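You operate a simulated robot arm through the tools that you are given. There is no shell and no other tool.

Carry out the task below with a simulated robot arm. There is one attempt and no reset: what you move stays moved.

TASK
Unload the chuck and stand the bottle in the grey tray.
Fine: free the tailstock with the blue knob and park it, tilt the chuck up, then open the jaws; leave the knob on FREE. Set down upright: what you pick out.

Only the result counts: the job must be done as asked and must still hold three seconds after the hand-in. Knocking over, shifting, dropping, spilling or breaking anything else fails it.

THE ROBOT
A 7-joint arm with a two-finger parallel gripper, fixed in place. Base frame: the origin is on the floor under the middle of its stand, x ahead of it, y to its left, z up; the work surface is at about z = 800. Units: mm, degrees, N and s.
It reaches about 1479 mm from its shoulder. Its first joint turns from -166.0 to 166.0 degrees. Payload 4.4 kg.
The TCP is the grasp point between the finger pads, 23 mm short of the fingertips. In the tool frame z runs along the fingers and y along their closing line. The gripper opens to 94 mm. The fingers are 38 mm wide and 10 mm thick; the gripper's body (54 by 96 mm) begins 39 mm behind the TCP.
Orientation is that of the tool frame in the base frame, as a unit quaternion [x, y, z, w]. With the fingers straight down and closing along the base's y, the tool's x points along the base's -x, its y along +y and its z along -z.

THE INTERFACE
- The arm moves only by the tool apply_moves. Its argument "steps" is a list of rows, each a list of 3 entries, a list of its own where there are three numbers: the shift along the tool's x, y, z in mm, then the turn, a rotation vector about the tool's x, y, z in degrees, then the opening in per cent of the stroke, from 0 (shut) to 100 (fully open). In form: [[[dx, dy, dz], [wx, wy, wz], gripper], ...]. A call has 1 to 20 rows; each row is the pose to reach, as a shift and turn from the pose commanded when the call began, along the tool's axes at that moment. Each row takes 0.2 s and may step no farther than 50 mm and 8.6 degrees from the row before; otherwise, or with a gripper value out of range, the whole call is refused. Where a pose cannot be reached the arm comes as near as it can. A force on the tool above 90 N (or 10 N above the force at the start of the call, whichever is more), or a blocked arm, ends the call early, and 0.2 s more pass. Each finger travels about 72 mm/s and halts on what it meets, pressing with about 23 N; the grip force reading is that of the motor and also rises with nothing between the fingers. The clock runs only during rows and for 0.2 s after the last one: add rows that repeat a pose to give the fingers time. The reply holds the time, the measured pose of the TCP, the force on the tool along the base axes, the opening and the grip force, in the units named above and with some noise, with the torque about the TCP (base axes, N m) and any sound that the robot's microphone picked up, and new pictures: "show" is both (left out), scene, wrist or none.
- Cameras (640 x 400 px; columns grow to the right, rows downward): "scene" is fixed at [56.3, -491.1, 1466.7]; the picture's right is [0.37, -0.93, 0.00], its down [-0.34, -0.14, -0.93] and it looks along [0.86, 0.35, -0.37] (base axes); focal length 355 px, centre (320, 200). "wrist" rides on the gripper at [86, 16, -74] in the tool frame; the picture's right is [-0.18, 0.98, 0.00], its down [-0.58, -0.11, -0.81] and it looks along [-0.79, -0.15, 0.59] (tool axes); focal length 243 px, centre (320, 200).
- point_at(camera, pixels): for up to 12 pixels [column, row] of the newest picture of that camera ("zoom" is the newest enlarged one), the place [x, y, z] in the base frame of the surface seen there, good to about 2 mm, but the place of the scene camera against the robot may be out by one fixed shift of up to 18 mm in any direction. It takes no simulated time.
- close_up(camera, box): a new picture of the part [left, top, right, bottom] of that camera's present view, enlarged. It takes no simulated time.
- close_job(): hands the job in; it is judged then, once.

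Leave the gripper open and the arm clear of the work at the hand-in unless told otherwise.

The tools are called as a command line: name --argument value ..., lists and objects as JSON in quotes. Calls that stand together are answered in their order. apply_moves: Moves the arm, as the interface text tells. Its arguments: {"type":"object","properties":{"steps":{"type":"array"},"show":{"type":"string","enum":["both","scene","wrist","none"]}},"required":["steps"]} The other tools are called the same way: point_at (camera, pixels) gives the place of the surface under pixels of a picture; close_up (camera, box) takes an enlarged picture of a part of a camera's view; close_job () hands the job in.

At the start:

```text
time_s: 0.0
tool_pos: [777.4, 351.4, 1134.2]
tool_rot: [0.0, 1.0, 0.0, 0.0]
force: [-0.3, -1.1, -0.6]
moment: [0.02, -0.01, 0.01]
finger_gap: 94.0
grasp_force: 0.1
```

scene: 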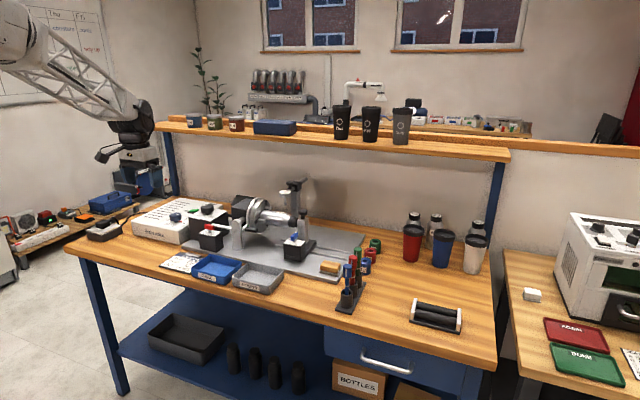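
wrist: 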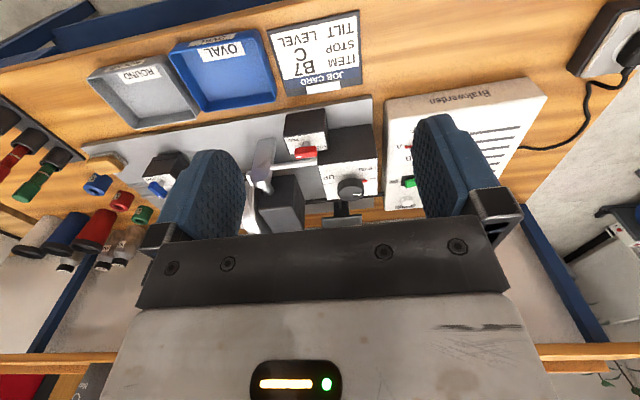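

I'll start by looking closely at the fixture, the card and the trays before I move anything.

close_up --camera "scene" --box '[180, 170, 380, 295]'

close_up --camera "wrist" --box '[80, 0, 400, 240]'

```text
3.20 times, centred on (280, 232) of scene
```

zoom: 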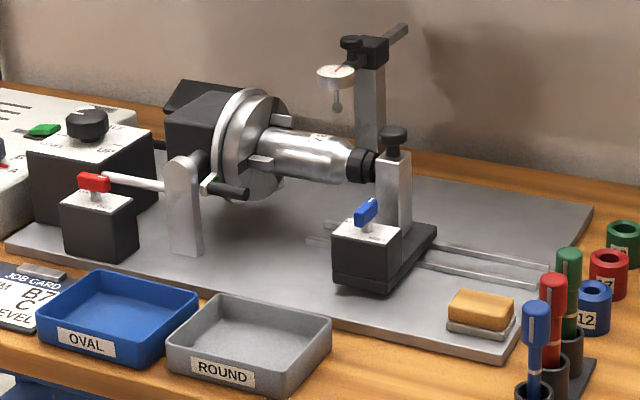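

```text
1.67 times, centred on (240, 120) of wrist
```

zoom: 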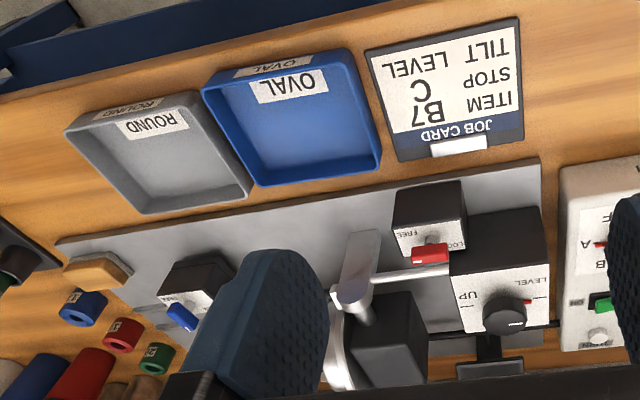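

Next I'll zoom in on each control: the blue knob block, the red knob block, the dial and the white box.

close_up --camera "scene" --box '[265, 220, 345, 270]'

close_up --camera "scene" --box '[180, 195, 280, 257]'

close_up --camera "scene" --box '[120, 185, 220, 247]'

close_up --camera "wrist" --box '[260, 70, 420, 230]'

close_up --camera "wrist" --box '[380, 70, 560, 220]'

close_up --camera "wrist" --box '[80, 100, 240, 220]'

```text
8.00 times, centred on (305, 245) of scene
```

zoom: 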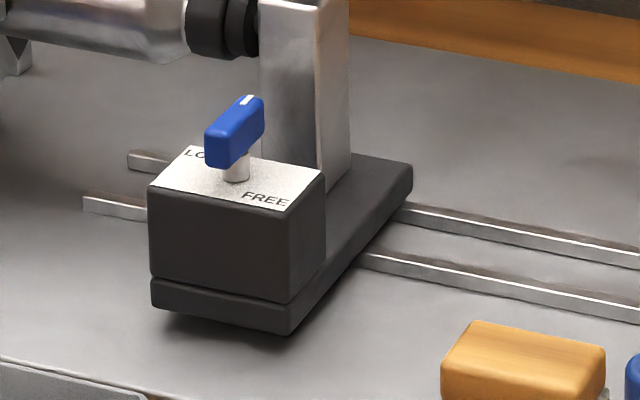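

```text
6.40 times, centred on (230, 226) of scene
```

zoom: 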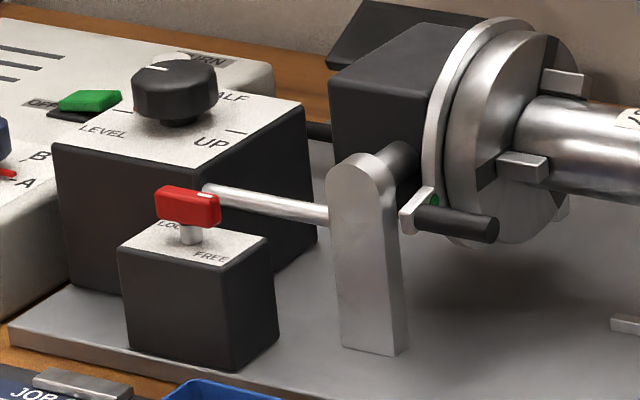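

```text
6.40 times, centred on (170, 216) of scene
```

zoom: 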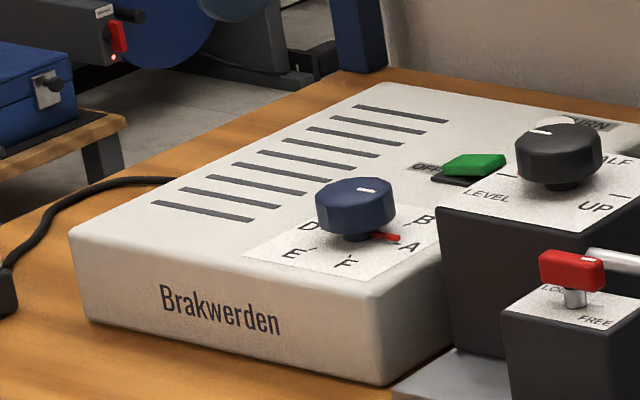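

```text
2.50 times, centred on (340, 150) of wrist
```

zoom: 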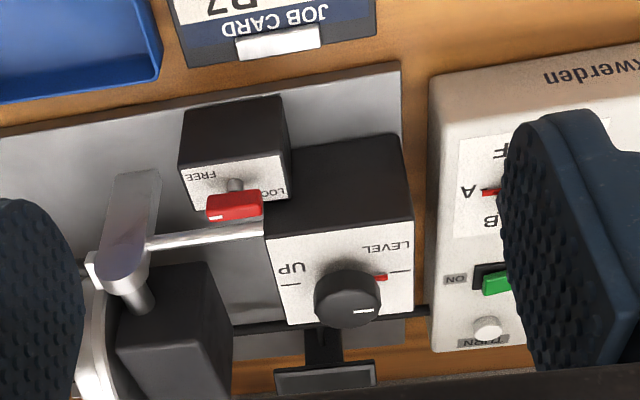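

```text
2.67 times, centred on (470, 145) of wrist
```

zoom: 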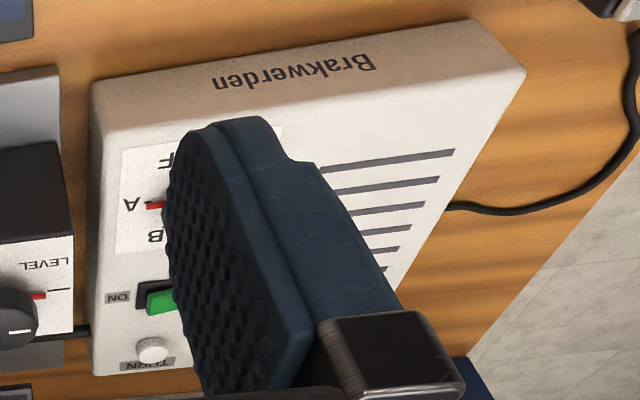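

```text
3.33 times, centred on (160, 160) of wrist
```

zoom: 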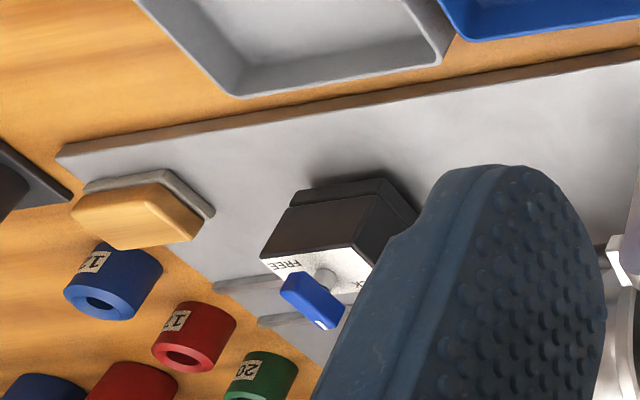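

I'll sample 3D points on the fixture with both cameras to get positions and the shift between the cameras.

point_at --camera "scene" --pixels '[[294, 237], [298, 247], [209, 226], [207, 232], [201, 209], [252, 225], [283, 218], [303, 215], [262, 228], [298, 183], [291, 246], [280, 222]]'

point_at --camera "wrist" --pixels '[[158, 188], [305, 153], [350, 190], [262, 175], [290, 165], [310, 200], [409, 183], [402, 201], [140, 90], [225, 70], [305, 125], [165, 170]]'

```text
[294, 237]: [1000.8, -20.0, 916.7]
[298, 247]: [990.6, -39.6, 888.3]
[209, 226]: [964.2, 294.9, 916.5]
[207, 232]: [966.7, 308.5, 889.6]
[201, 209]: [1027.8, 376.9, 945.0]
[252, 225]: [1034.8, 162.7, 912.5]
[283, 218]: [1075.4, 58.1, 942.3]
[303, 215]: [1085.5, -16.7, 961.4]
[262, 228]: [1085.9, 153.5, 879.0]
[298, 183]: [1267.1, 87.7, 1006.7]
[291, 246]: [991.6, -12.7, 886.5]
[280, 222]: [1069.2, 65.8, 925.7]
```

```text
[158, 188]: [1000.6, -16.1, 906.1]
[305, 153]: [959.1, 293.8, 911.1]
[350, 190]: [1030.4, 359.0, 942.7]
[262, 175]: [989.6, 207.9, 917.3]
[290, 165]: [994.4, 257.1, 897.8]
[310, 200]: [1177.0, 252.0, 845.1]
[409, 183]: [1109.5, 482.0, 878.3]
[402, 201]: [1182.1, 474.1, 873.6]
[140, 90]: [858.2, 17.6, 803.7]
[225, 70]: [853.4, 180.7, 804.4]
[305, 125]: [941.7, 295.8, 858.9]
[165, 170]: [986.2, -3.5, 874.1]
```

The wrist camera is reliable relative to the robot, so I'll slide the arm 360 mm toward -y at the same height. That path is clear, and it lets me look at the tailstock and blue knob.

apply_moves --steps '[[[0, -45, 0], [0, 0, 0], 100], [[0, -90, 0], [0, 0, 0], 100], [[0, -135, 0], [0, 0, 0], 100], [[0, -180, 0], [0, 0, 0], 100], [[0, -225, 0], [0, 0, 0], 100], [[0, -270, 0], [0, 0, 0], 100], [[0, -315, 0], [0, 0, 0], 100], [[0, -360, 0], [0, 0, 0], 100]]'

```text
time_s: 1.8
tool_pos: [778.4, -9.6, 1134.8]
tool_rot: [0.0, 1.0, 0.0, 0.0]
force: [0.0, 0.1, 0.1]
moment: [0.0, 0.02, -0.01]
finger_gap: 93.9
grasp_force: 0.0
```

scene: 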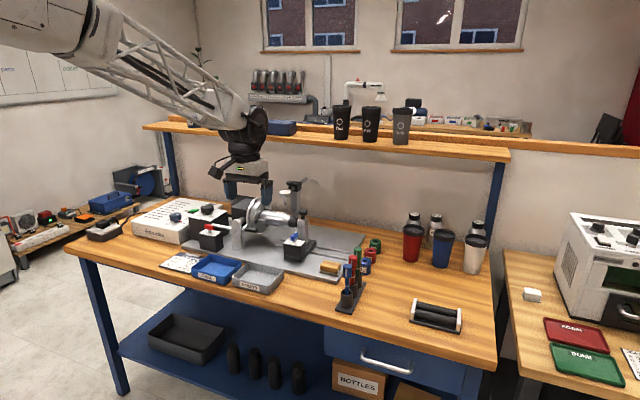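
wrist: 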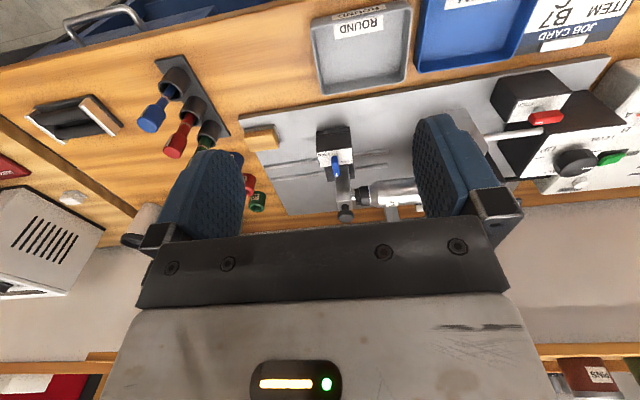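

close_up --camera "wrist" --box '[240, 110, 420, 230]'

close_up --camera "wrist" --box '[460, 60, 640, 220]'

point_at --camera "wrist" --pixels '[[336, 170], [333, 158], [346, 212], [362, 196], [390, 190], [347, 185], [270, 140], [545, 117], [575, 162], [610, 158], [500, 134], [335, 145]]'

```text
3.33 times, centred on (330, 170) of wrist
```

zoom: 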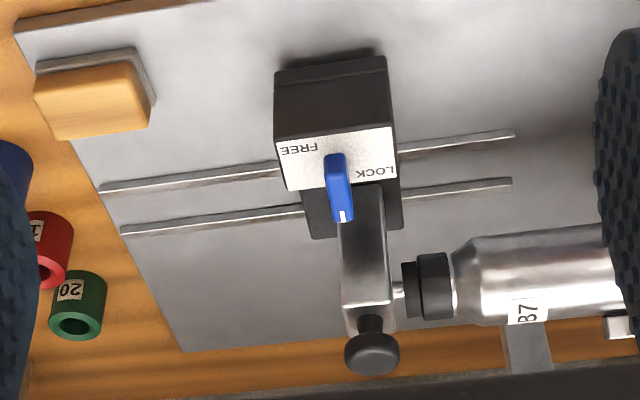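

```text
2.50 times, centred on (550, 140) of wrist
```

zoom: 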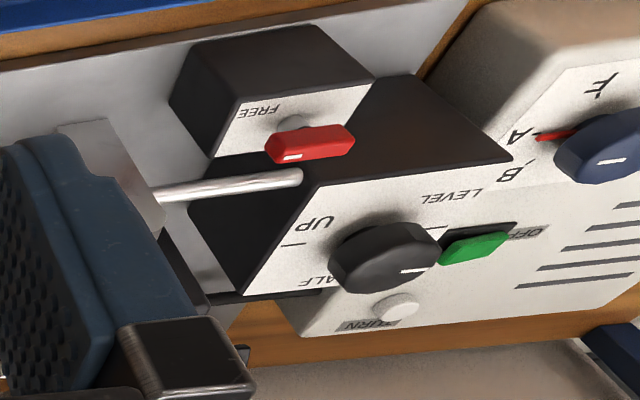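

```text
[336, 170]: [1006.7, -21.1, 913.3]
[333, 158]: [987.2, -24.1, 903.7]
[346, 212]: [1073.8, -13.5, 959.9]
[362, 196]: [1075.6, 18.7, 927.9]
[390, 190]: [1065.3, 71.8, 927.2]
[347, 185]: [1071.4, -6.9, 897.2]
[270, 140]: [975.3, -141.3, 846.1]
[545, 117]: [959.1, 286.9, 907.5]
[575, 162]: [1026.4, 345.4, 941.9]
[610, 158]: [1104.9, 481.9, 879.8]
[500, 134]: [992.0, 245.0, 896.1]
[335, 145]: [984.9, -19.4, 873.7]
```

The blue knob is at about (1000, -20, 910) with LOCK and FREE labels, and the tailstock tip touches the bottle's cap. I'll move forward and a bit lower to look down on it.

apply_moves --steps '[[[-40, 0, 10], [0, 0, 0], 100], [[-80, 0, 20], [0, 0, 0], 100], [[-120, 0, 30], [0, 0, 0], 100], [[-155, 0, 40], [0, 0, 0], 100]]'

```text
time_s: 2.8
tool_pos: [932.7, -8.0, 1097.1]
tool_rot: [0.0, 1.0, 0.0, 0.001]
force: [0.0, -1.4, 1.5]
moment: [0.0, -0.01, 0.01]
finger_gap: 93.9
grasp_force: 0.1
```

scene: 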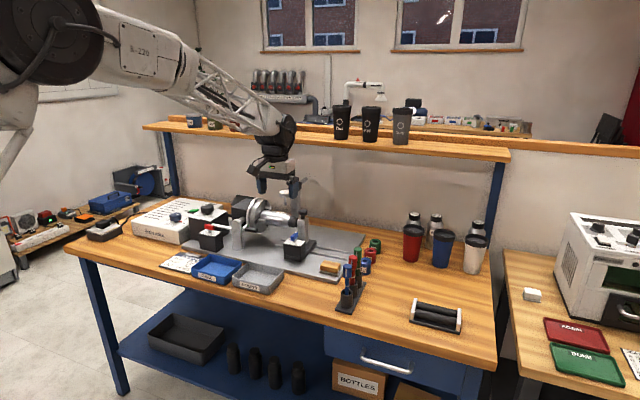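
wrist: 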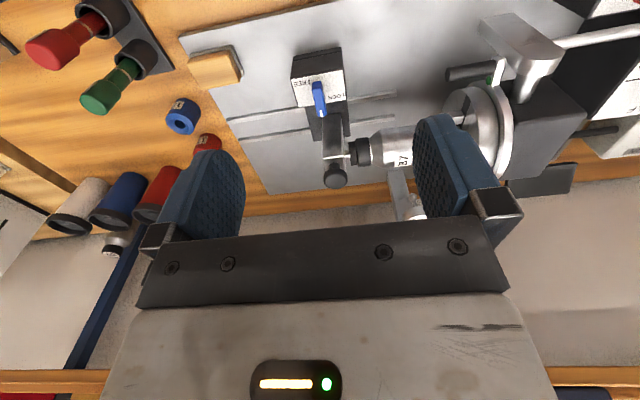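

close_up --camera "wrist" --box '[270, 40, 390, 115]'

close_up --camera "wrist" --box '[220, 40, 420, 190]'

close_up --camera "wrist" --box '[420, 0, 620, 150]'

```text
5.33 times, centred on (330, 78) of wrist
```

zoom: 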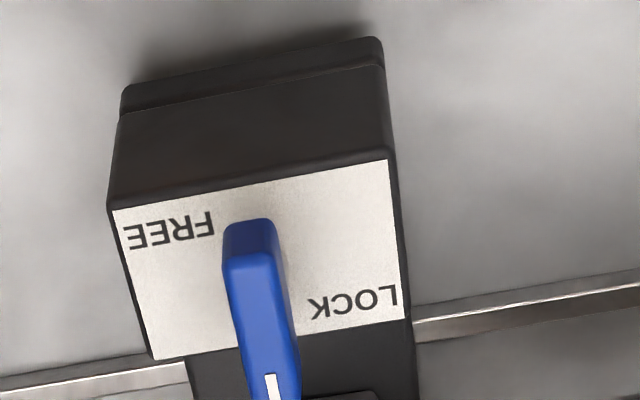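

```text
2.67 times, centred on (320, 115) of wrist
```

zoom: 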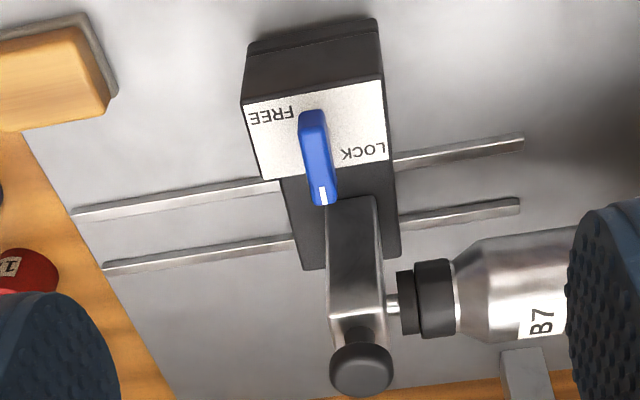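

```text
2.67 times, centred on (520, 75) of wrist
```

zoom: 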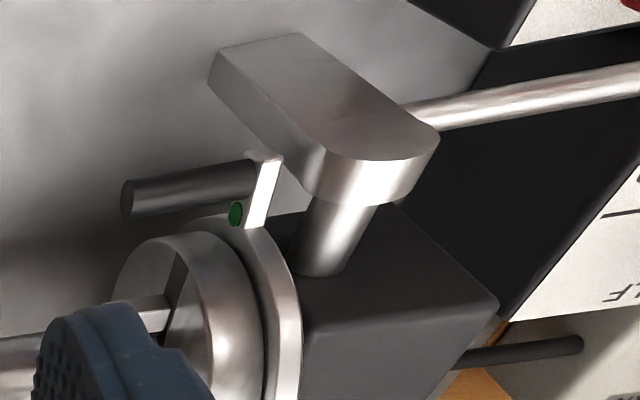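

The blue lever bar points away (+x) at LOCK, and FREE lies toward -y. Next I'll move sideways over the headstock to see the red knob, tilt lever, dial and jaw handle.

apply_moves --steps '[[[20, 45, -10], [0, 0, 0], 100], [[30, 90, -20], [0, 0, 0], 100], [[30, 135, -20], [0, 0, 0], 100], [[30, 180, -20], [0, 0, 0], 100], [[30, 225, -20], [0, 0, 0], 100], [[30, 260, -20], [0, 0, 0], 100]]' --show "wrist"

```text
refused: row 1 steps farther than a row can; nothing moved
```

apply_moves --steps '[[[10, 42, -8], [0, 0, 0], 100], [[20, 84, -16], [0, 0, 0], 100], [[30, 126, -20], [0, 0, 0], 100], [[30, 170, -20], [0, 0, 0], 100], [[30, 215, -20], [0, 0, 0], 100], [[30, 260, -20], [0, 0, 0], 100]]' --show "wrist"

```text
time_s: 4.2
tool_pos: [901.8, 252.1, 1116.6]
tool_rot: [0.0, 1.0, 0.0, 0.0]
force: [-0.1, 0.3, 0.8]
moment: [-0.04, 0.02, -0.02]
finger_gap: 94.0
grasp_force: 0.0
```

wrist: 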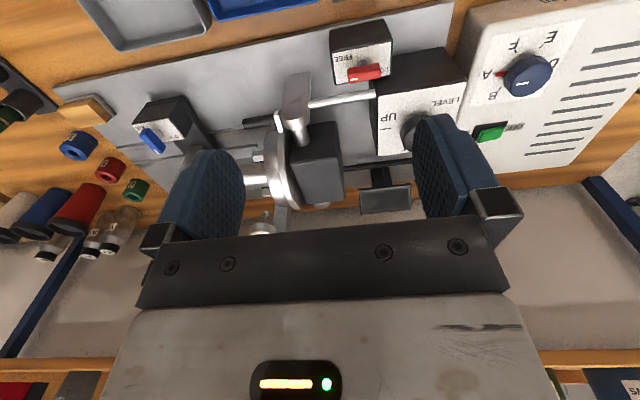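

close_up --camera "wrist" --box '[310, 10, 430, 90]'

close_up --camera "wrist" --box '[230, 80, 430, 220]'

close_up --camera "wrist" --box '[360, 40, 560, 160]'

point_at --camera "wrist" --pixels '[[366, 73], [350, 75], [377, 70], [340, 62], [385, 50], [295, 92], [320, 103], [365, 97], [255, 122], [273, 119], [415, 130], [400, 100]]'

```text
5.00 times, centred on (370, 50) of wrist
```

zoom: 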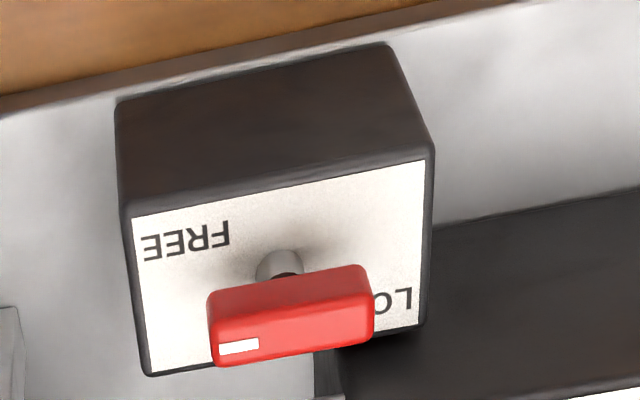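

```text
2.86 times, centred on (330, 150) of wrist
```

zoom: 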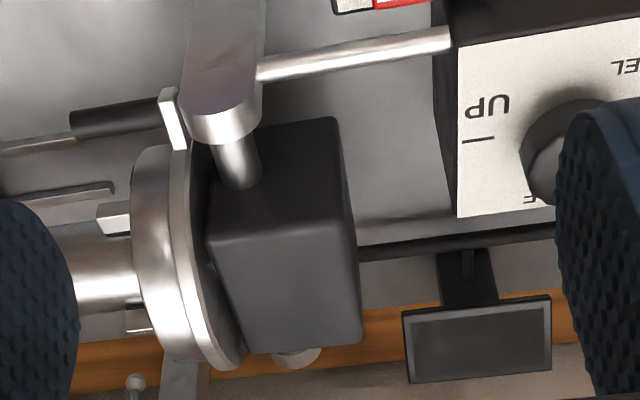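

```text
3.20 times, centred on (460, 100) of wrist
```

zoom: 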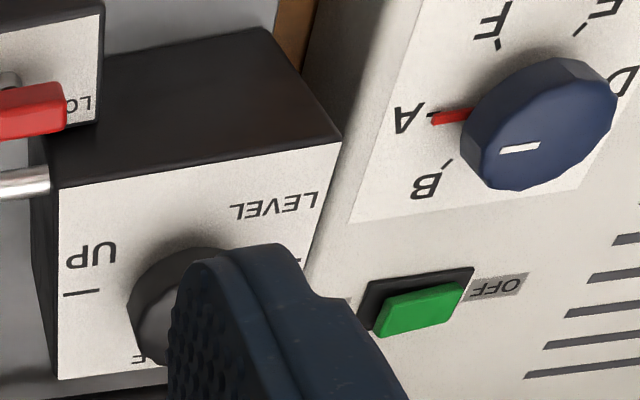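

```text
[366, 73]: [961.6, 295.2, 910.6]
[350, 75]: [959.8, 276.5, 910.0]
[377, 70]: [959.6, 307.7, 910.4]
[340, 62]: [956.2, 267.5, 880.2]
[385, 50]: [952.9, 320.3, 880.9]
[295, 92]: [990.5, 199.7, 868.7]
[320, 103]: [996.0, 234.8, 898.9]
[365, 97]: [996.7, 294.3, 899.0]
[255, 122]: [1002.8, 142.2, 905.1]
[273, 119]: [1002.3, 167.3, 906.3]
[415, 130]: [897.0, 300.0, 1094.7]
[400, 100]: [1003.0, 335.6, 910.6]
```

The red knob's mark is toward FREE, and the dial's red pointer is at LEVEL. Before sliding anything I need the exact geometry of the blue knob block, the rails and the wooden block on the plate. I'll move back over that area.

apply_moves --steps '[[[0, -48, 0], [0, 0, 0], 100], [[0, -96, 0], [0, 0, 0], 100], [[0, -144, 0], [0, 0, 0], 100], [[0, -192, 0], [0, 0, 0], 100], [[0, -240, 0], [0, 0, 0], 100], [[0, -288, 0], [0, 0, 0], 100], [[-20, -320, 25], [0, 0, 0], 100], [[-40, -320, 60], [0, 0, 0], 100], [[-40, -320, 90], [0, 0, 0], 100]]' --show "wrist"

```text
time_s: 6.2
tool_pos: [940.5, -67.3, 1025.5]
tool_rot: [0.0, 1.0, 0.0, 0.001]
force: [0.4, 0.1, 0.2]
moment: [0.02, -0.02, 0.02]
finger_gap: 94.2
grasp_force: 0.1
```

wrist: 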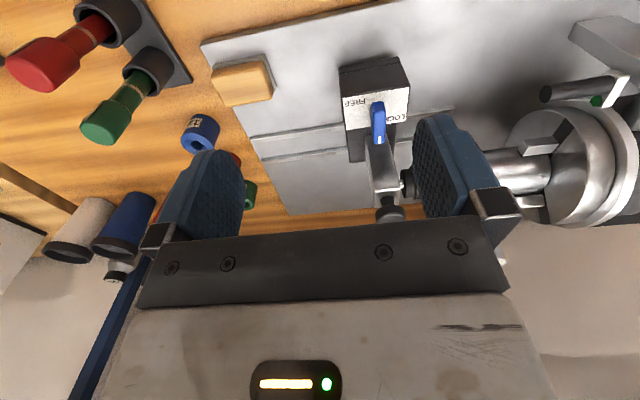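

close_up --camera "wrist" --box '[310, 40, 430, 160]'

close_up --camera "wrist" --box '[190, 30, 350, 180]'

point_at --camera "wrist" --pixels '[[377, 104], [379, 120], [379, 137], [344, 99], [406, 87], [350, 128], [342, 80], [404, 65], [340, 68], [398, 58], [360, 155], [389, 200]]'

point_at --camera "wrist" --pixels '[[214, 85], [220, 104], [271, 80], [268, 98], [264, 58], [212, 73], [250, 136], [335, 122], [256, 158], [345, 142], [430, 108], [450, 107]]'

```text
3.33 times, centred on (370, 100) of wrist
```

zoom: 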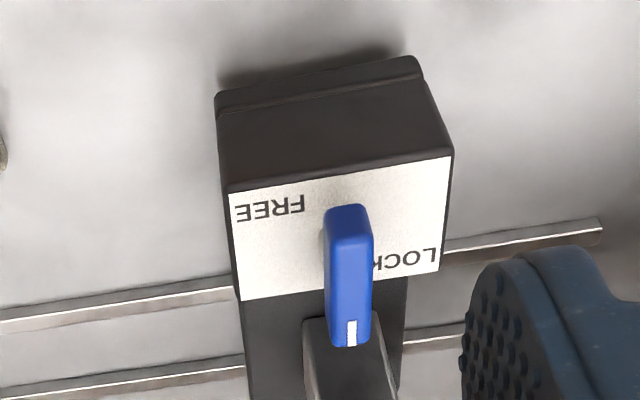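

```text
2.67 times, centred on (270, 105) of wrist
```

zoom: 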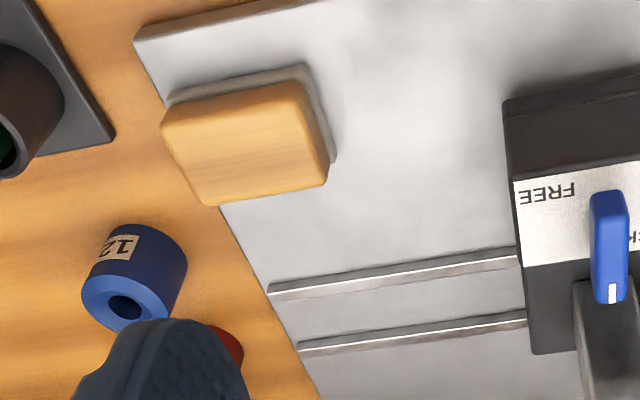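

```text
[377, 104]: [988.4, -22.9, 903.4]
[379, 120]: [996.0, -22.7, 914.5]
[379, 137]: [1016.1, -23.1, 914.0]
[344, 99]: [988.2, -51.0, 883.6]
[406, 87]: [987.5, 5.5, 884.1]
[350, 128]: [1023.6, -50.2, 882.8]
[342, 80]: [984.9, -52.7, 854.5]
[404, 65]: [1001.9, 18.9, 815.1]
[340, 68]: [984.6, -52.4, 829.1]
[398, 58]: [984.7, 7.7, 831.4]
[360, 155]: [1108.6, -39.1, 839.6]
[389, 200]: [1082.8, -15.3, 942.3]
```

```text
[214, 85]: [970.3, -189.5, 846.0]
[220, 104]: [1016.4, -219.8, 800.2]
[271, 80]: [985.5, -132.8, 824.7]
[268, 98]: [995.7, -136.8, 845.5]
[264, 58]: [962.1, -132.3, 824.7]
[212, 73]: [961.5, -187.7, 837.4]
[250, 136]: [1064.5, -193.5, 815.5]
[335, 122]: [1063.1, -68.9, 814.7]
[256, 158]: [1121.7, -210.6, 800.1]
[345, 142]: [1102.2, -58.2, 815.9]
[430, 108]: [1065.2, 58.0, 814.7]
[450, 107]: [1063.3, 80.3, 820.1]
```

point_at --camera "wrist" --pixels '[[370, 150], [372, 170], [376, 188], [385, 180], [395, 185], [383, 214], [402, 210], [380, 165], [388, 150], [372, 104], [384, 104], [408, 190]]'

close_up --camera "wrist" --box '[340, 120, 440, 225]'

```text
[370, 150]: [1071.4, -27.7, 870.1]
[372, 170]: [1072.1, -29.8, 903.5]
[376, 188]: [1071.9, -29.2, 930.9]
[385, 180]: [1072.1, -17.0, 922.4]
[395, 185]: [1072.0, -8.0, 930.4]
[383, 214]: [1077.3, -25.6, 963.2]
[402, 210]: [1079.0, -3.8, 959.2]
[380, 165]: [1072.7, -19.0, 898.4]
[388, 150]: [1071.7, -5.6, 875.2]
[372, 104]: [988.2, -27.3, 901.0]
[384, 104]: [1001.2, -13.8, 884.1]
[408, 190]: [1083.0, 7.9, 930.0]
```

```text
3.81 times, centred on (390, 172) of wrist
```

zoom: 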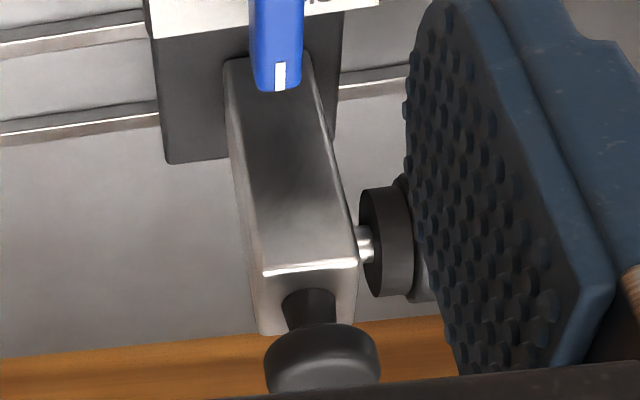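

The knob bar spans about x 986–1020, with y centre at -22.7, top z 914, and plate at z 883.5. The tailstock post face is at x 1072, so there's room to turn. I'll move above the knob and partway down.

apply_moves --steps '[[[-30, 22, 0], [0, 0, 0], 100], [[-62, 45, 0], [0, 0, 0], 100], [[-62, 45, 40], [0, 0, 0], 100], [[-62, 45, 75], [0, 0, 0], 70], [[-62, 45, 75], [0, 0, 0], 60]]' --show "wrist"

```text
time_s: 7.4
tool_pos: [1003.6, -23.5, 949.5]
tool_rot: [0.0, 1.0, 0.0, 0.001]
force: [0.4, -0.3, 0.4]
moment: [-0.01, 0.01, 0.03]
finger_gap: 56.7
grasp_force: 0.1
```

wrist: 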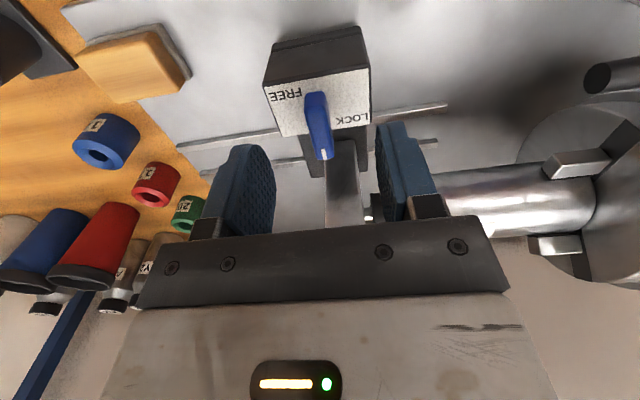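

point_at --camera "wrist" --pixels '[[315, 94], [310, 105], [326, 105], [320, 120], [323, 150], [330, 155], [318, 158], [322, 135]]'

close_up --camera "wrist" --box '[270, 70, 380, 180]'

```text
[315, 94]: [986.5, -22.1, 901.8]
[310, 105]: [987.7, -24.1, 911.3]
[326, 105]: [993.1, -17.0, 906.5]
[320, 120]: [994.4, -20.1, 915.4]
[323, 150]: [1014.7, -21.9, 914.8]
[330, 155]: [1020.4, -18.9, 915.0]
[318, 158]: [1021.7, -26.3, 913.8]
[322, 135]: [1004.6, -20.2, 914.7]
```

```text
3.64 times, centred on (325, 125) of wrist
```

zoom: 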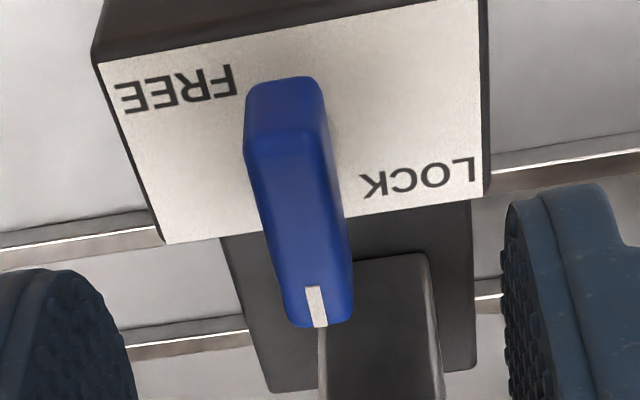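

The bar is centred under the gripper at about (1004, -22). Next I'll descend so the pads straddle it, with fingertips about 5 mm above the plate, and close gently.

apply_moves --steps '[[[0, 1.2, 20], [0, 0, 0], 60], [[0, 1.2, 36], [0, 0, 0], 60], [[0, 1.2, 36], [0, 0, 0], 30], [[0, 1.2, 36], [0, 0, 0], 10], [[0, 1.2, 36], [0, 0, 0], 5], [[0, 1.2, 36], [0, 0, 0], 5]]' --show "wrist"

```text
time_s: 8.8
tool_pos: [1004.1, -23.3, 914.2]
tool_rot: [-0.001, 1.0, 0.0, 0.0]
force: [1.8, -12.5, -1.5]
moment: [-0.16, -1.11, -0.06]
finger_gap: 11.8
grasp_force: 45.1
```

wrist: 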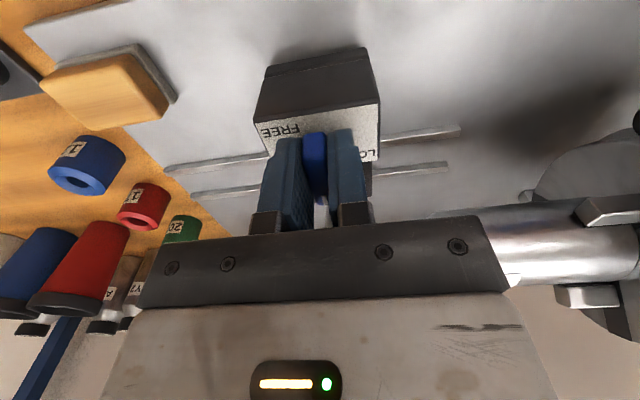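

It's gripped at 11.8 mm with a slight -12 N side load, so I'll ease 1 mm to -y. Then I'll turn the knob clockwise seen from above (tool z positive), from LOCK toward FREE, in small steps.

apply_moves --steps '[[[0, -1, 0], [0, 0, 0], 5], [[0, -1, 0], [0, 0, 8], 5], [[0, -1, 0], [0, 0, 16], 5], [[0, -1, 0], [0, 0, 24], 5], [[0, -1, 0], [0, 0, 32], 5]]' --show "wrist"

```text
time_s: 10.0
tool_pos: [1004.4, -23.4, 913.4]
tool_rot: [0.276, 0.961, 0.0, 0.0]
force: [21.7, 6.7, -1.8]
moment: [0.69, 0.83, 0.06]
finger_gap: 11.8
grasp_force: 45.4
```

wrist: 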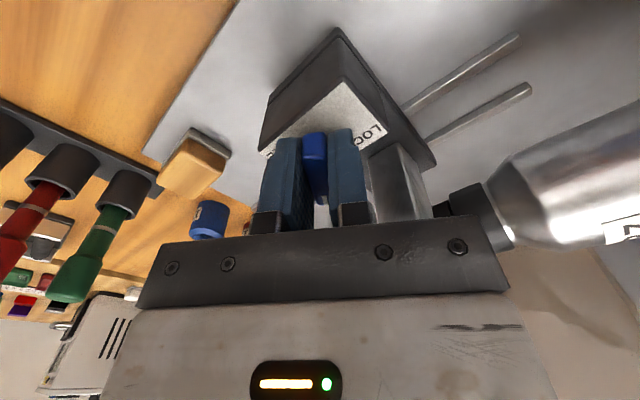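

It's turning smoothly. The side load is +22 N in x, so I'll ease 1 mm that way and continue to about 90°.

apply_moves --steps '[[[-0.8, 1.0, 0], [0, 0, 0], 5], [[-0.8, 1.0, 0], [0, 0, 8], 5], [[-0.8, 1.0, 0], [0, 0, 16], 5], [[-0.8, 1.0, 0], [0, 0, 24], 5], [[-0.8, 1.0, 0], [0, 0, 32], 5], [[-0.8, 1.0, 0], [0, 0, 40], 5], [[-0.8, 1.0, 0], [0, 0, 48], 5]]' --show "wrist"

```text
time_s: 11.6
tool_pos: [1004.9, -22.3, 914.1]
tool_rot: [0.644, 0.765, 0.001, 0.001]
force: [9.8, 4.2, 0.5]
moment: [0.65, 0.09, -0.01]
finger_gap: 11.6
grasp_force: 45.1
```

wrist: 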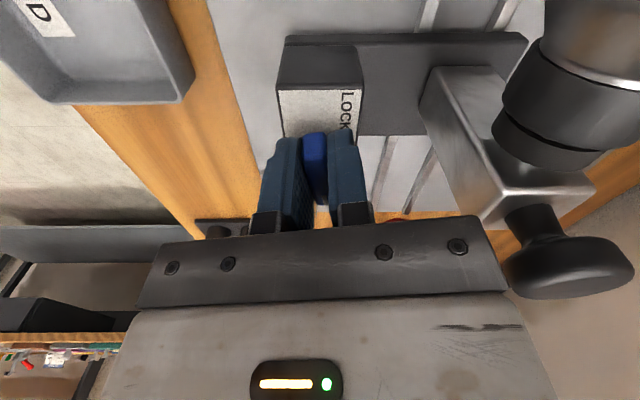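

Now at about 80°. I'll continue in small steps to 90° and a touch beyond, watching the torque for an end stop.

apply_moves --steps '[[[0, 0.3, 0], [0, 0, 4], 5], [[0, 0.3, 0], [0, 0, 8], 5], [[0, 0.3, 0], [0, 0, 11], 5], [[0, 0.3, 0], [0, 0, 11], 5]]' --show "wrist"

```text
time_s: 12.6
tool_pos: [1006.2, -23.0, 914.5]
tool_rot: [0.713, 0.701, 0.001, 0.001]
force: [39.0, -2.2, -4.9]
moment: [-0.78, -0.28, 1.01]
finger_gap: 11.7
grasp_force: 45.2
```

wrist: 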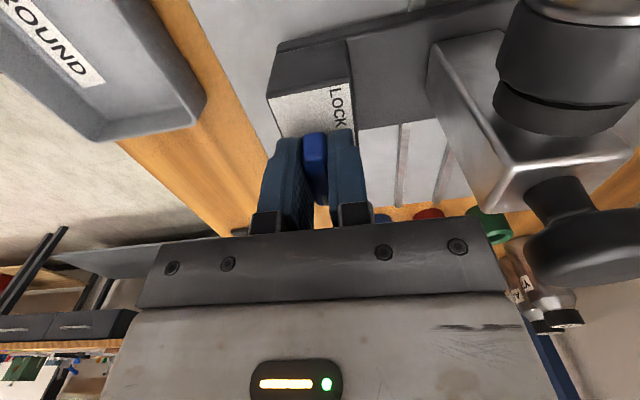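

At 90° the torque rises to 1 Nm, which is the end stop, so the knob is at FREE. I'll open the fingers a little and lift off.

apply_moves --steps '[[[0, 0, 0], [0, 0, -1], 20], [[0, 0, 0], [0, 0, -1], 40], [[0, 0, 0], [0, 0, -1], 40], [[0, 0, -30], [0, 0, -1], 40], [[0, 0, -70], [0, 0, -1], 40], [[0, 0, -110], [0, 0, -1], 40]]'

```text
time_s: 14.0
tool_pos: [1004.8, -23.0, 1024.0]
tool_rot: [0.707, 0.707, -0.001, -0.001]
force: [-0.7, -0.4, -1.6]
moment: [0.01, 0.0, -0.01]
finger_gap: 37.4
grasp_force: 0.1
```

scene: 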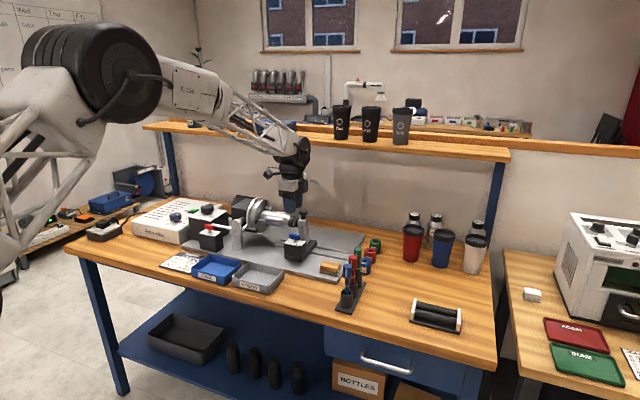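
wrist: 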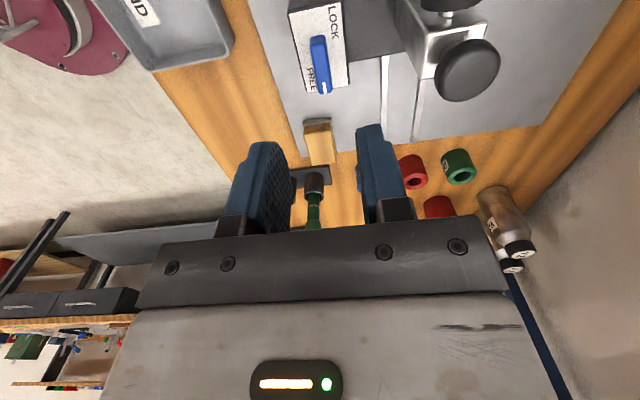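

The knob's white mark now points at FREE (319, 88). I'll turn the wrist back to its original heading and then straddle the tailstock block (y -52 to +7) with the fingers so I can slide it under control.

apply_moves --steps '[[[0, 0, 0], [0, 0, -8.2], 60], [[0, 0, 0], [0, 0, -16.4], 80], [[0, 0, 0], [0, 0, -24.6], 100], [[0, 0, 0], [0, 0, -32.8], 100], [[0, 0, 0], [0, 0, -41], 100], [[0, 0, 0], [0, 0, -49.2], 100], [[0, 0, 0], [0, 0, -57.4], 100], [[0, 0, 0], [0, 0, -65.6], 100], [[0, 0, 0], [0, 0, -73.8], 100], [[0, 0, 0], [0, 0, -82], 100], [[0, 0, 0], [0, 0, -90], 100], [[0, 0, 40], [0, 0, -90], 100], [[0, 0, 75], [0, 0, -90], 100]]'

```text
time_s: 16.8
tool_pos: [1004.0, -23.1, 949.8]
tool_rot: [0.001, 1.0, 0.0, 0.0]
force: [0.3, 0.3, 0.1]
moment: [0.0, 0.01, 0.04]
finger_gap: 94.0
grasp_force: 0.1
```

scene: 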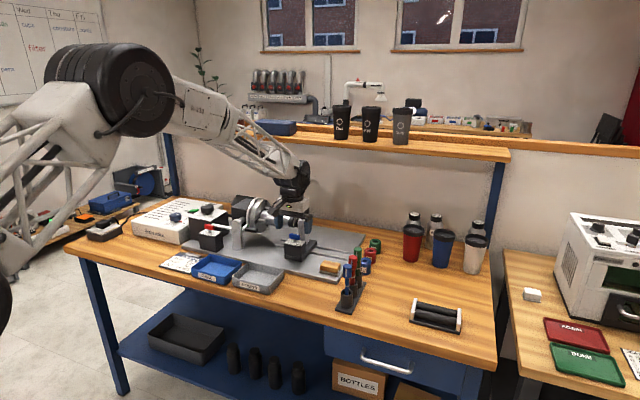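
wrist: 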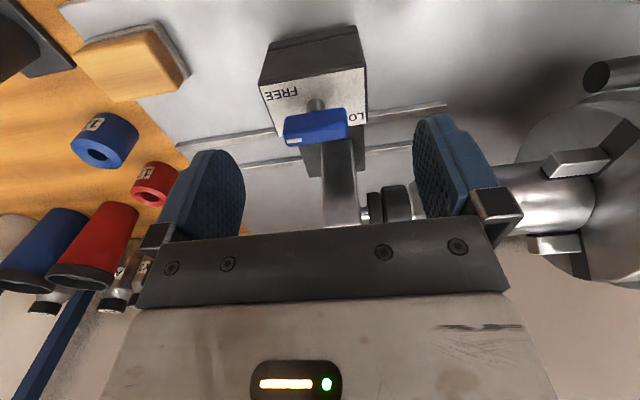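

The blue knob's mark is on FREE and the fingers are wide open. I'll descend to z ≈ 884, with the palm staying above the knob top at 915, and close on the block.

apply_moves --steps '[[[0, 0, 25], [0, 0, 0], 100], [[0, 0, 50], [0, 0, 0], 100], [[0, 0, 65], [0, 0, 0], 100], [[0, 0, 65], [0, 0, 0], 80], [[0, 0, 65], [0, 0, 0], 66], [[0, 0, 65], [0, 0, 0], 60], [[0, 0, 65], [0, 0, 0], 60]]' --show "wrist"

```text
time_s: 18.4
tool_pos: [1004.1, -23.2, 884.4]
tool_rot: [0.0, 1.0, -0.001, 0.0]
force: [5.1, -3.4, -4.5]
moment: [-0.62, -1.24, -0.65]
finger_gap: 65.8
grasp_force: 44.3
```

wrist: 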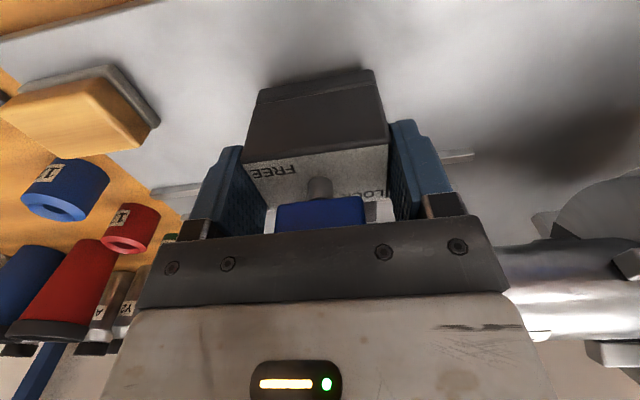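

Gripped at 65.8 mm across the block. I'll slide it gently in -y, 30 mm first.

apply_moves --steps '[[[0, -8, 0], [0, 0, 0], 60], [[0, -16, 0], [0, 0, 0], 60], [[0, -24, 0], [0, 0, 0], 60], [[0, -32, 0], [0, 0, 0], 60]]'

```text
time_s: 19.4
tool_pos: [1005.9, -55.0, 885.4]
tool_rot: [0.0, 1.0, 0.0, -0.001]
force: [-2.4, 5.7, -4.8]
moment: [0.36, -0.33, 0.57]
finger_gap: 66.0
grasp_force: 44.6
```

scene: 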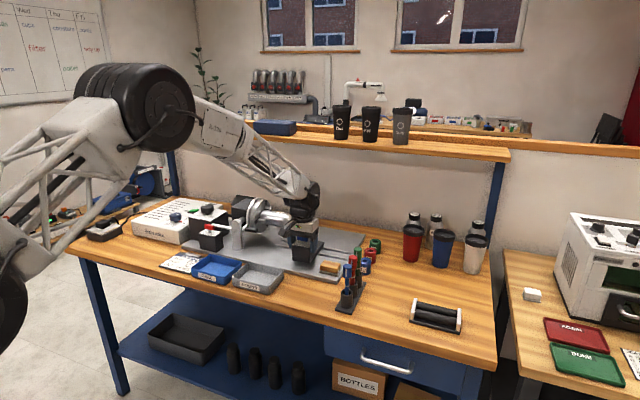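
wrist: 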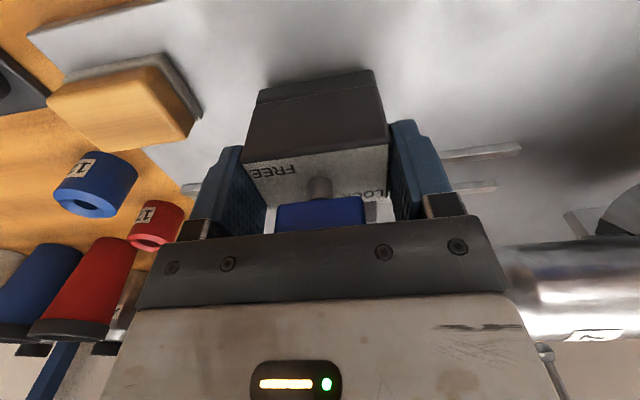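

It slides easily. I'll measure the gap between the tailstock block and the wooden block.

point_at --camera "wrist" --pixels '[[198, 108], [202, 115], [160, 52], [190, 125], [165, 80], [258, 100], [246, 150], [262, 90], [185, 95], [55, 100]]'

close_up --camera "wrist" --box '[30, 30, 290, 200]'

close_up --camera "scene" --box '[250, 180, 390, 290]'

```text
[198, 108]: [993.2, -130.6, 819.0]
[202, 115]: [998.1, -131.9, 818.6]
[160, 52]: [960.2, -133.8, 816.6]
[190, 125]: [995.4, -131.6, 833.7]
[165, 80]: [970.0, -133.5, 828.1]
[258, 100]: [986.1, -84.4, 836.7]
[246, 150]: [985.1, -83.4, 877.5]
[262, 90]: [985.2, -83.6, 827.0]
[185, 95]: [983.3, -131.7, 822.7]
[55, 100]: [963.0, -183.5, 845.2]
```

```text
2.35 times, centred on (160, 115) of wrist
```

zoom: 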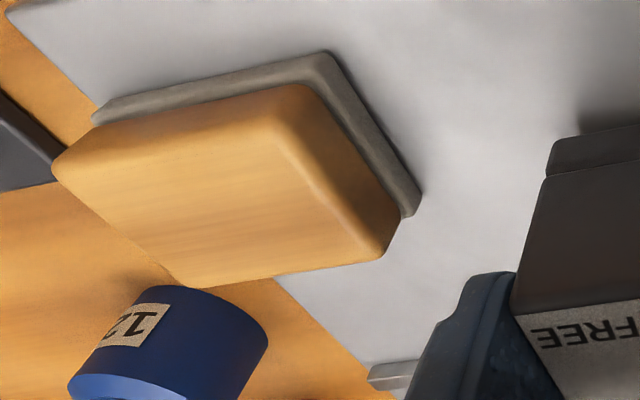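

```text
3.64 times, centred on (320, 235) of scene
```

zoom: 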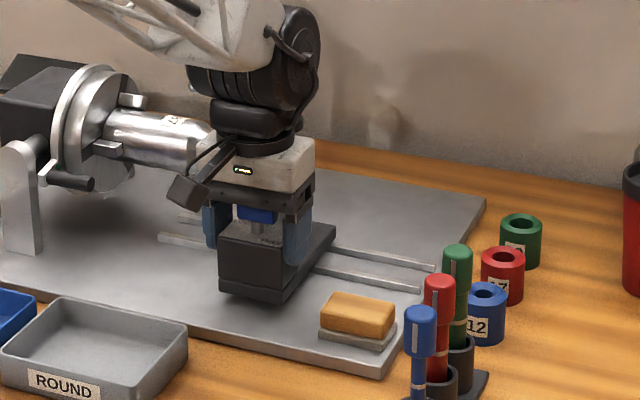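

The block's -y face is at y ≈ -84 and the wooden eraser's face is at about -131, so I have about 47 mm. I'll go on in small steps for another 24 mm, watching force and sound.

apply_moves --steps '[[[0, -6, 0], [0, 0, 0], 60], [[0, -12, 0], [0, 0, 0], 60], [[0, -18, 0], [0, 0, 0], 60], [[0, -24, 0], [0, 0, 0], 60]]' --show "wrist"

```text
time_s: 20.4
tool_pos: [1005.4, -79.4, 883.4]
tool_rot: [0.001, 1.0, 0.0, 0.0]
force: [-0.8, 5.6, -8.0]
moment: [-0.18, 1.31, 0.33]
finger_gap: 66.0
grasp_force: 44.9
```

wrist: 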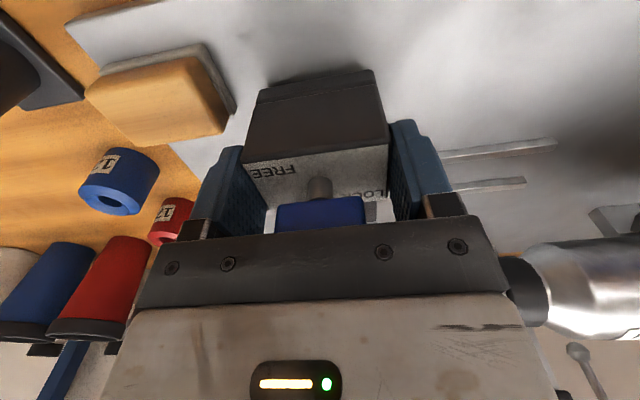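

apply_moves --steps '[[[0, -3, 0], [0, 0, 0], 60], [[0, -6, 0], [0, 0, 0], 60], [[0, -9, 0], [0, 0, 0], 60], [[0, -12, 0], [0, 0, 0], 60]]'

```text
time_s: 21.4
tool_pos: [1004.9, -87.8, 883.8]
tool_rot: [-0.001, 1.0, 0.001, -0.002]
force: [-16.1, 52.9, -6.3]
moment: [0.37, -0.56, -1.05]
finger_gap: 65.7
grasp_force: 45.5
```

scene: 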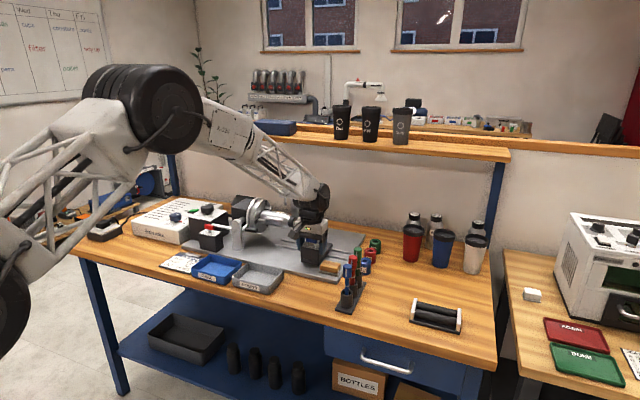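
wrist: 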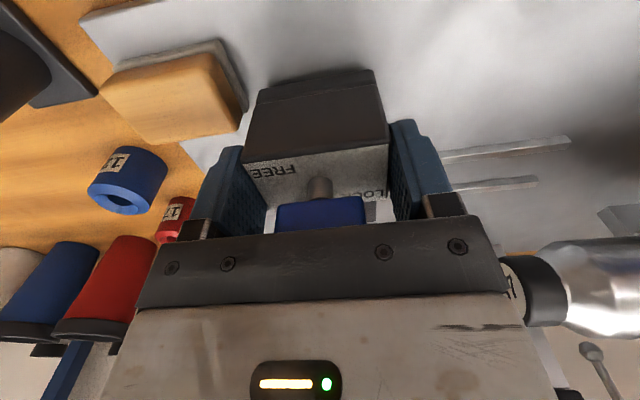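

Force has risen to 53 N at 65 mm of travel, so something stopped it. I'll check whether that's the travel end stop or the eraser.

close_up --camera "wrist" --box '[180, 50, 300, 160]'

point_at --camera "wrist" --pixels '[[244, 108], [238, 90], [225, 60], [235, 125], [252, 105], [246, 148], [258, 92], [105, 85]]'

```text
3.64 times, centred on (240, 105) of wrist
```

zoom: 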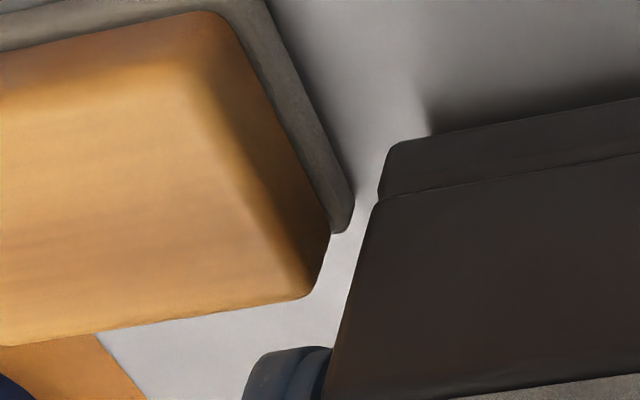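

```text
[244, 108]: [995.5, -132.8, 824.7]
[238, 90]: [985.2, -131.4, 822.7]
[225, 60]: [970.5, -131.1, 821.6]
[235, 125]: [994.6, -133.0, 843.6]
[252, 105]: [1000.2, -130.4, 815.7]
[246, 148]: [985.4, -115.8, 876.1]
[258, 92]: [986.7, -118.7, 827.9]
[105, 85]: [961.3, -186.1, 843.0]
```

A 13 mm gap to the eraser remains (block -117, eraser -131), so this is the slide's own end stop and the tailstock is parked. I'll relax the push, open and lift straight up.

apply_moves --steps '[[[0, 3, 0], [0, 0, 0], 60], [[0, 3, 0], [0, 0, 0], 80], [[0, 3, 0], [0, 0, 0], 95], [[0, 3, 0], [0, 0, 0], 95], [[0, 3, -30], [0, 0, 0], 95], [[0, 3, -75], [0, 0, 0], 95], [[0, 3, -120], [0, 0, 0], 95], [[0, 3, -165], [0, 0, 0], 95], [[0, 3, -200], [0, 0, 0], 95]]'

```text
time_s: 23.4
tool_pos: [1005.3, -87.7, 1083.8]
tool_rot: [-0.001, 1.0, 0.0, -0.001]
force: [0.3, -0.2, 0.1]
moment: [0.01, 0.02, 0.01]
finger_gap: 89.3
grasp_force: 0.1
```

scene: 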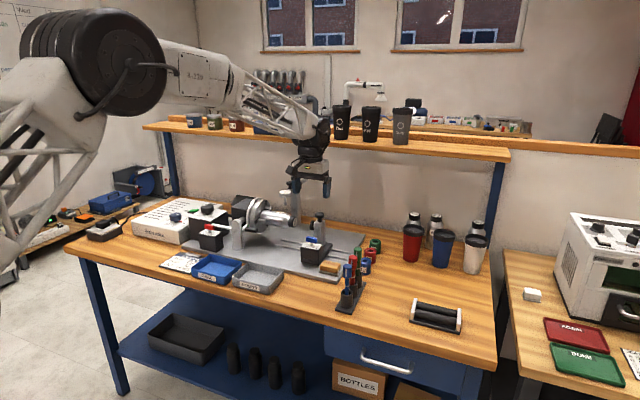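
wrist: 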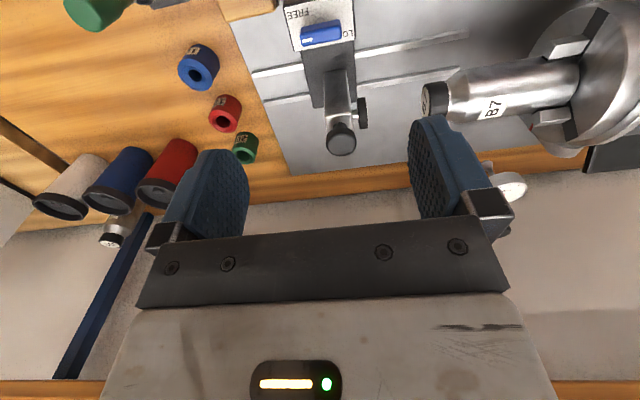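

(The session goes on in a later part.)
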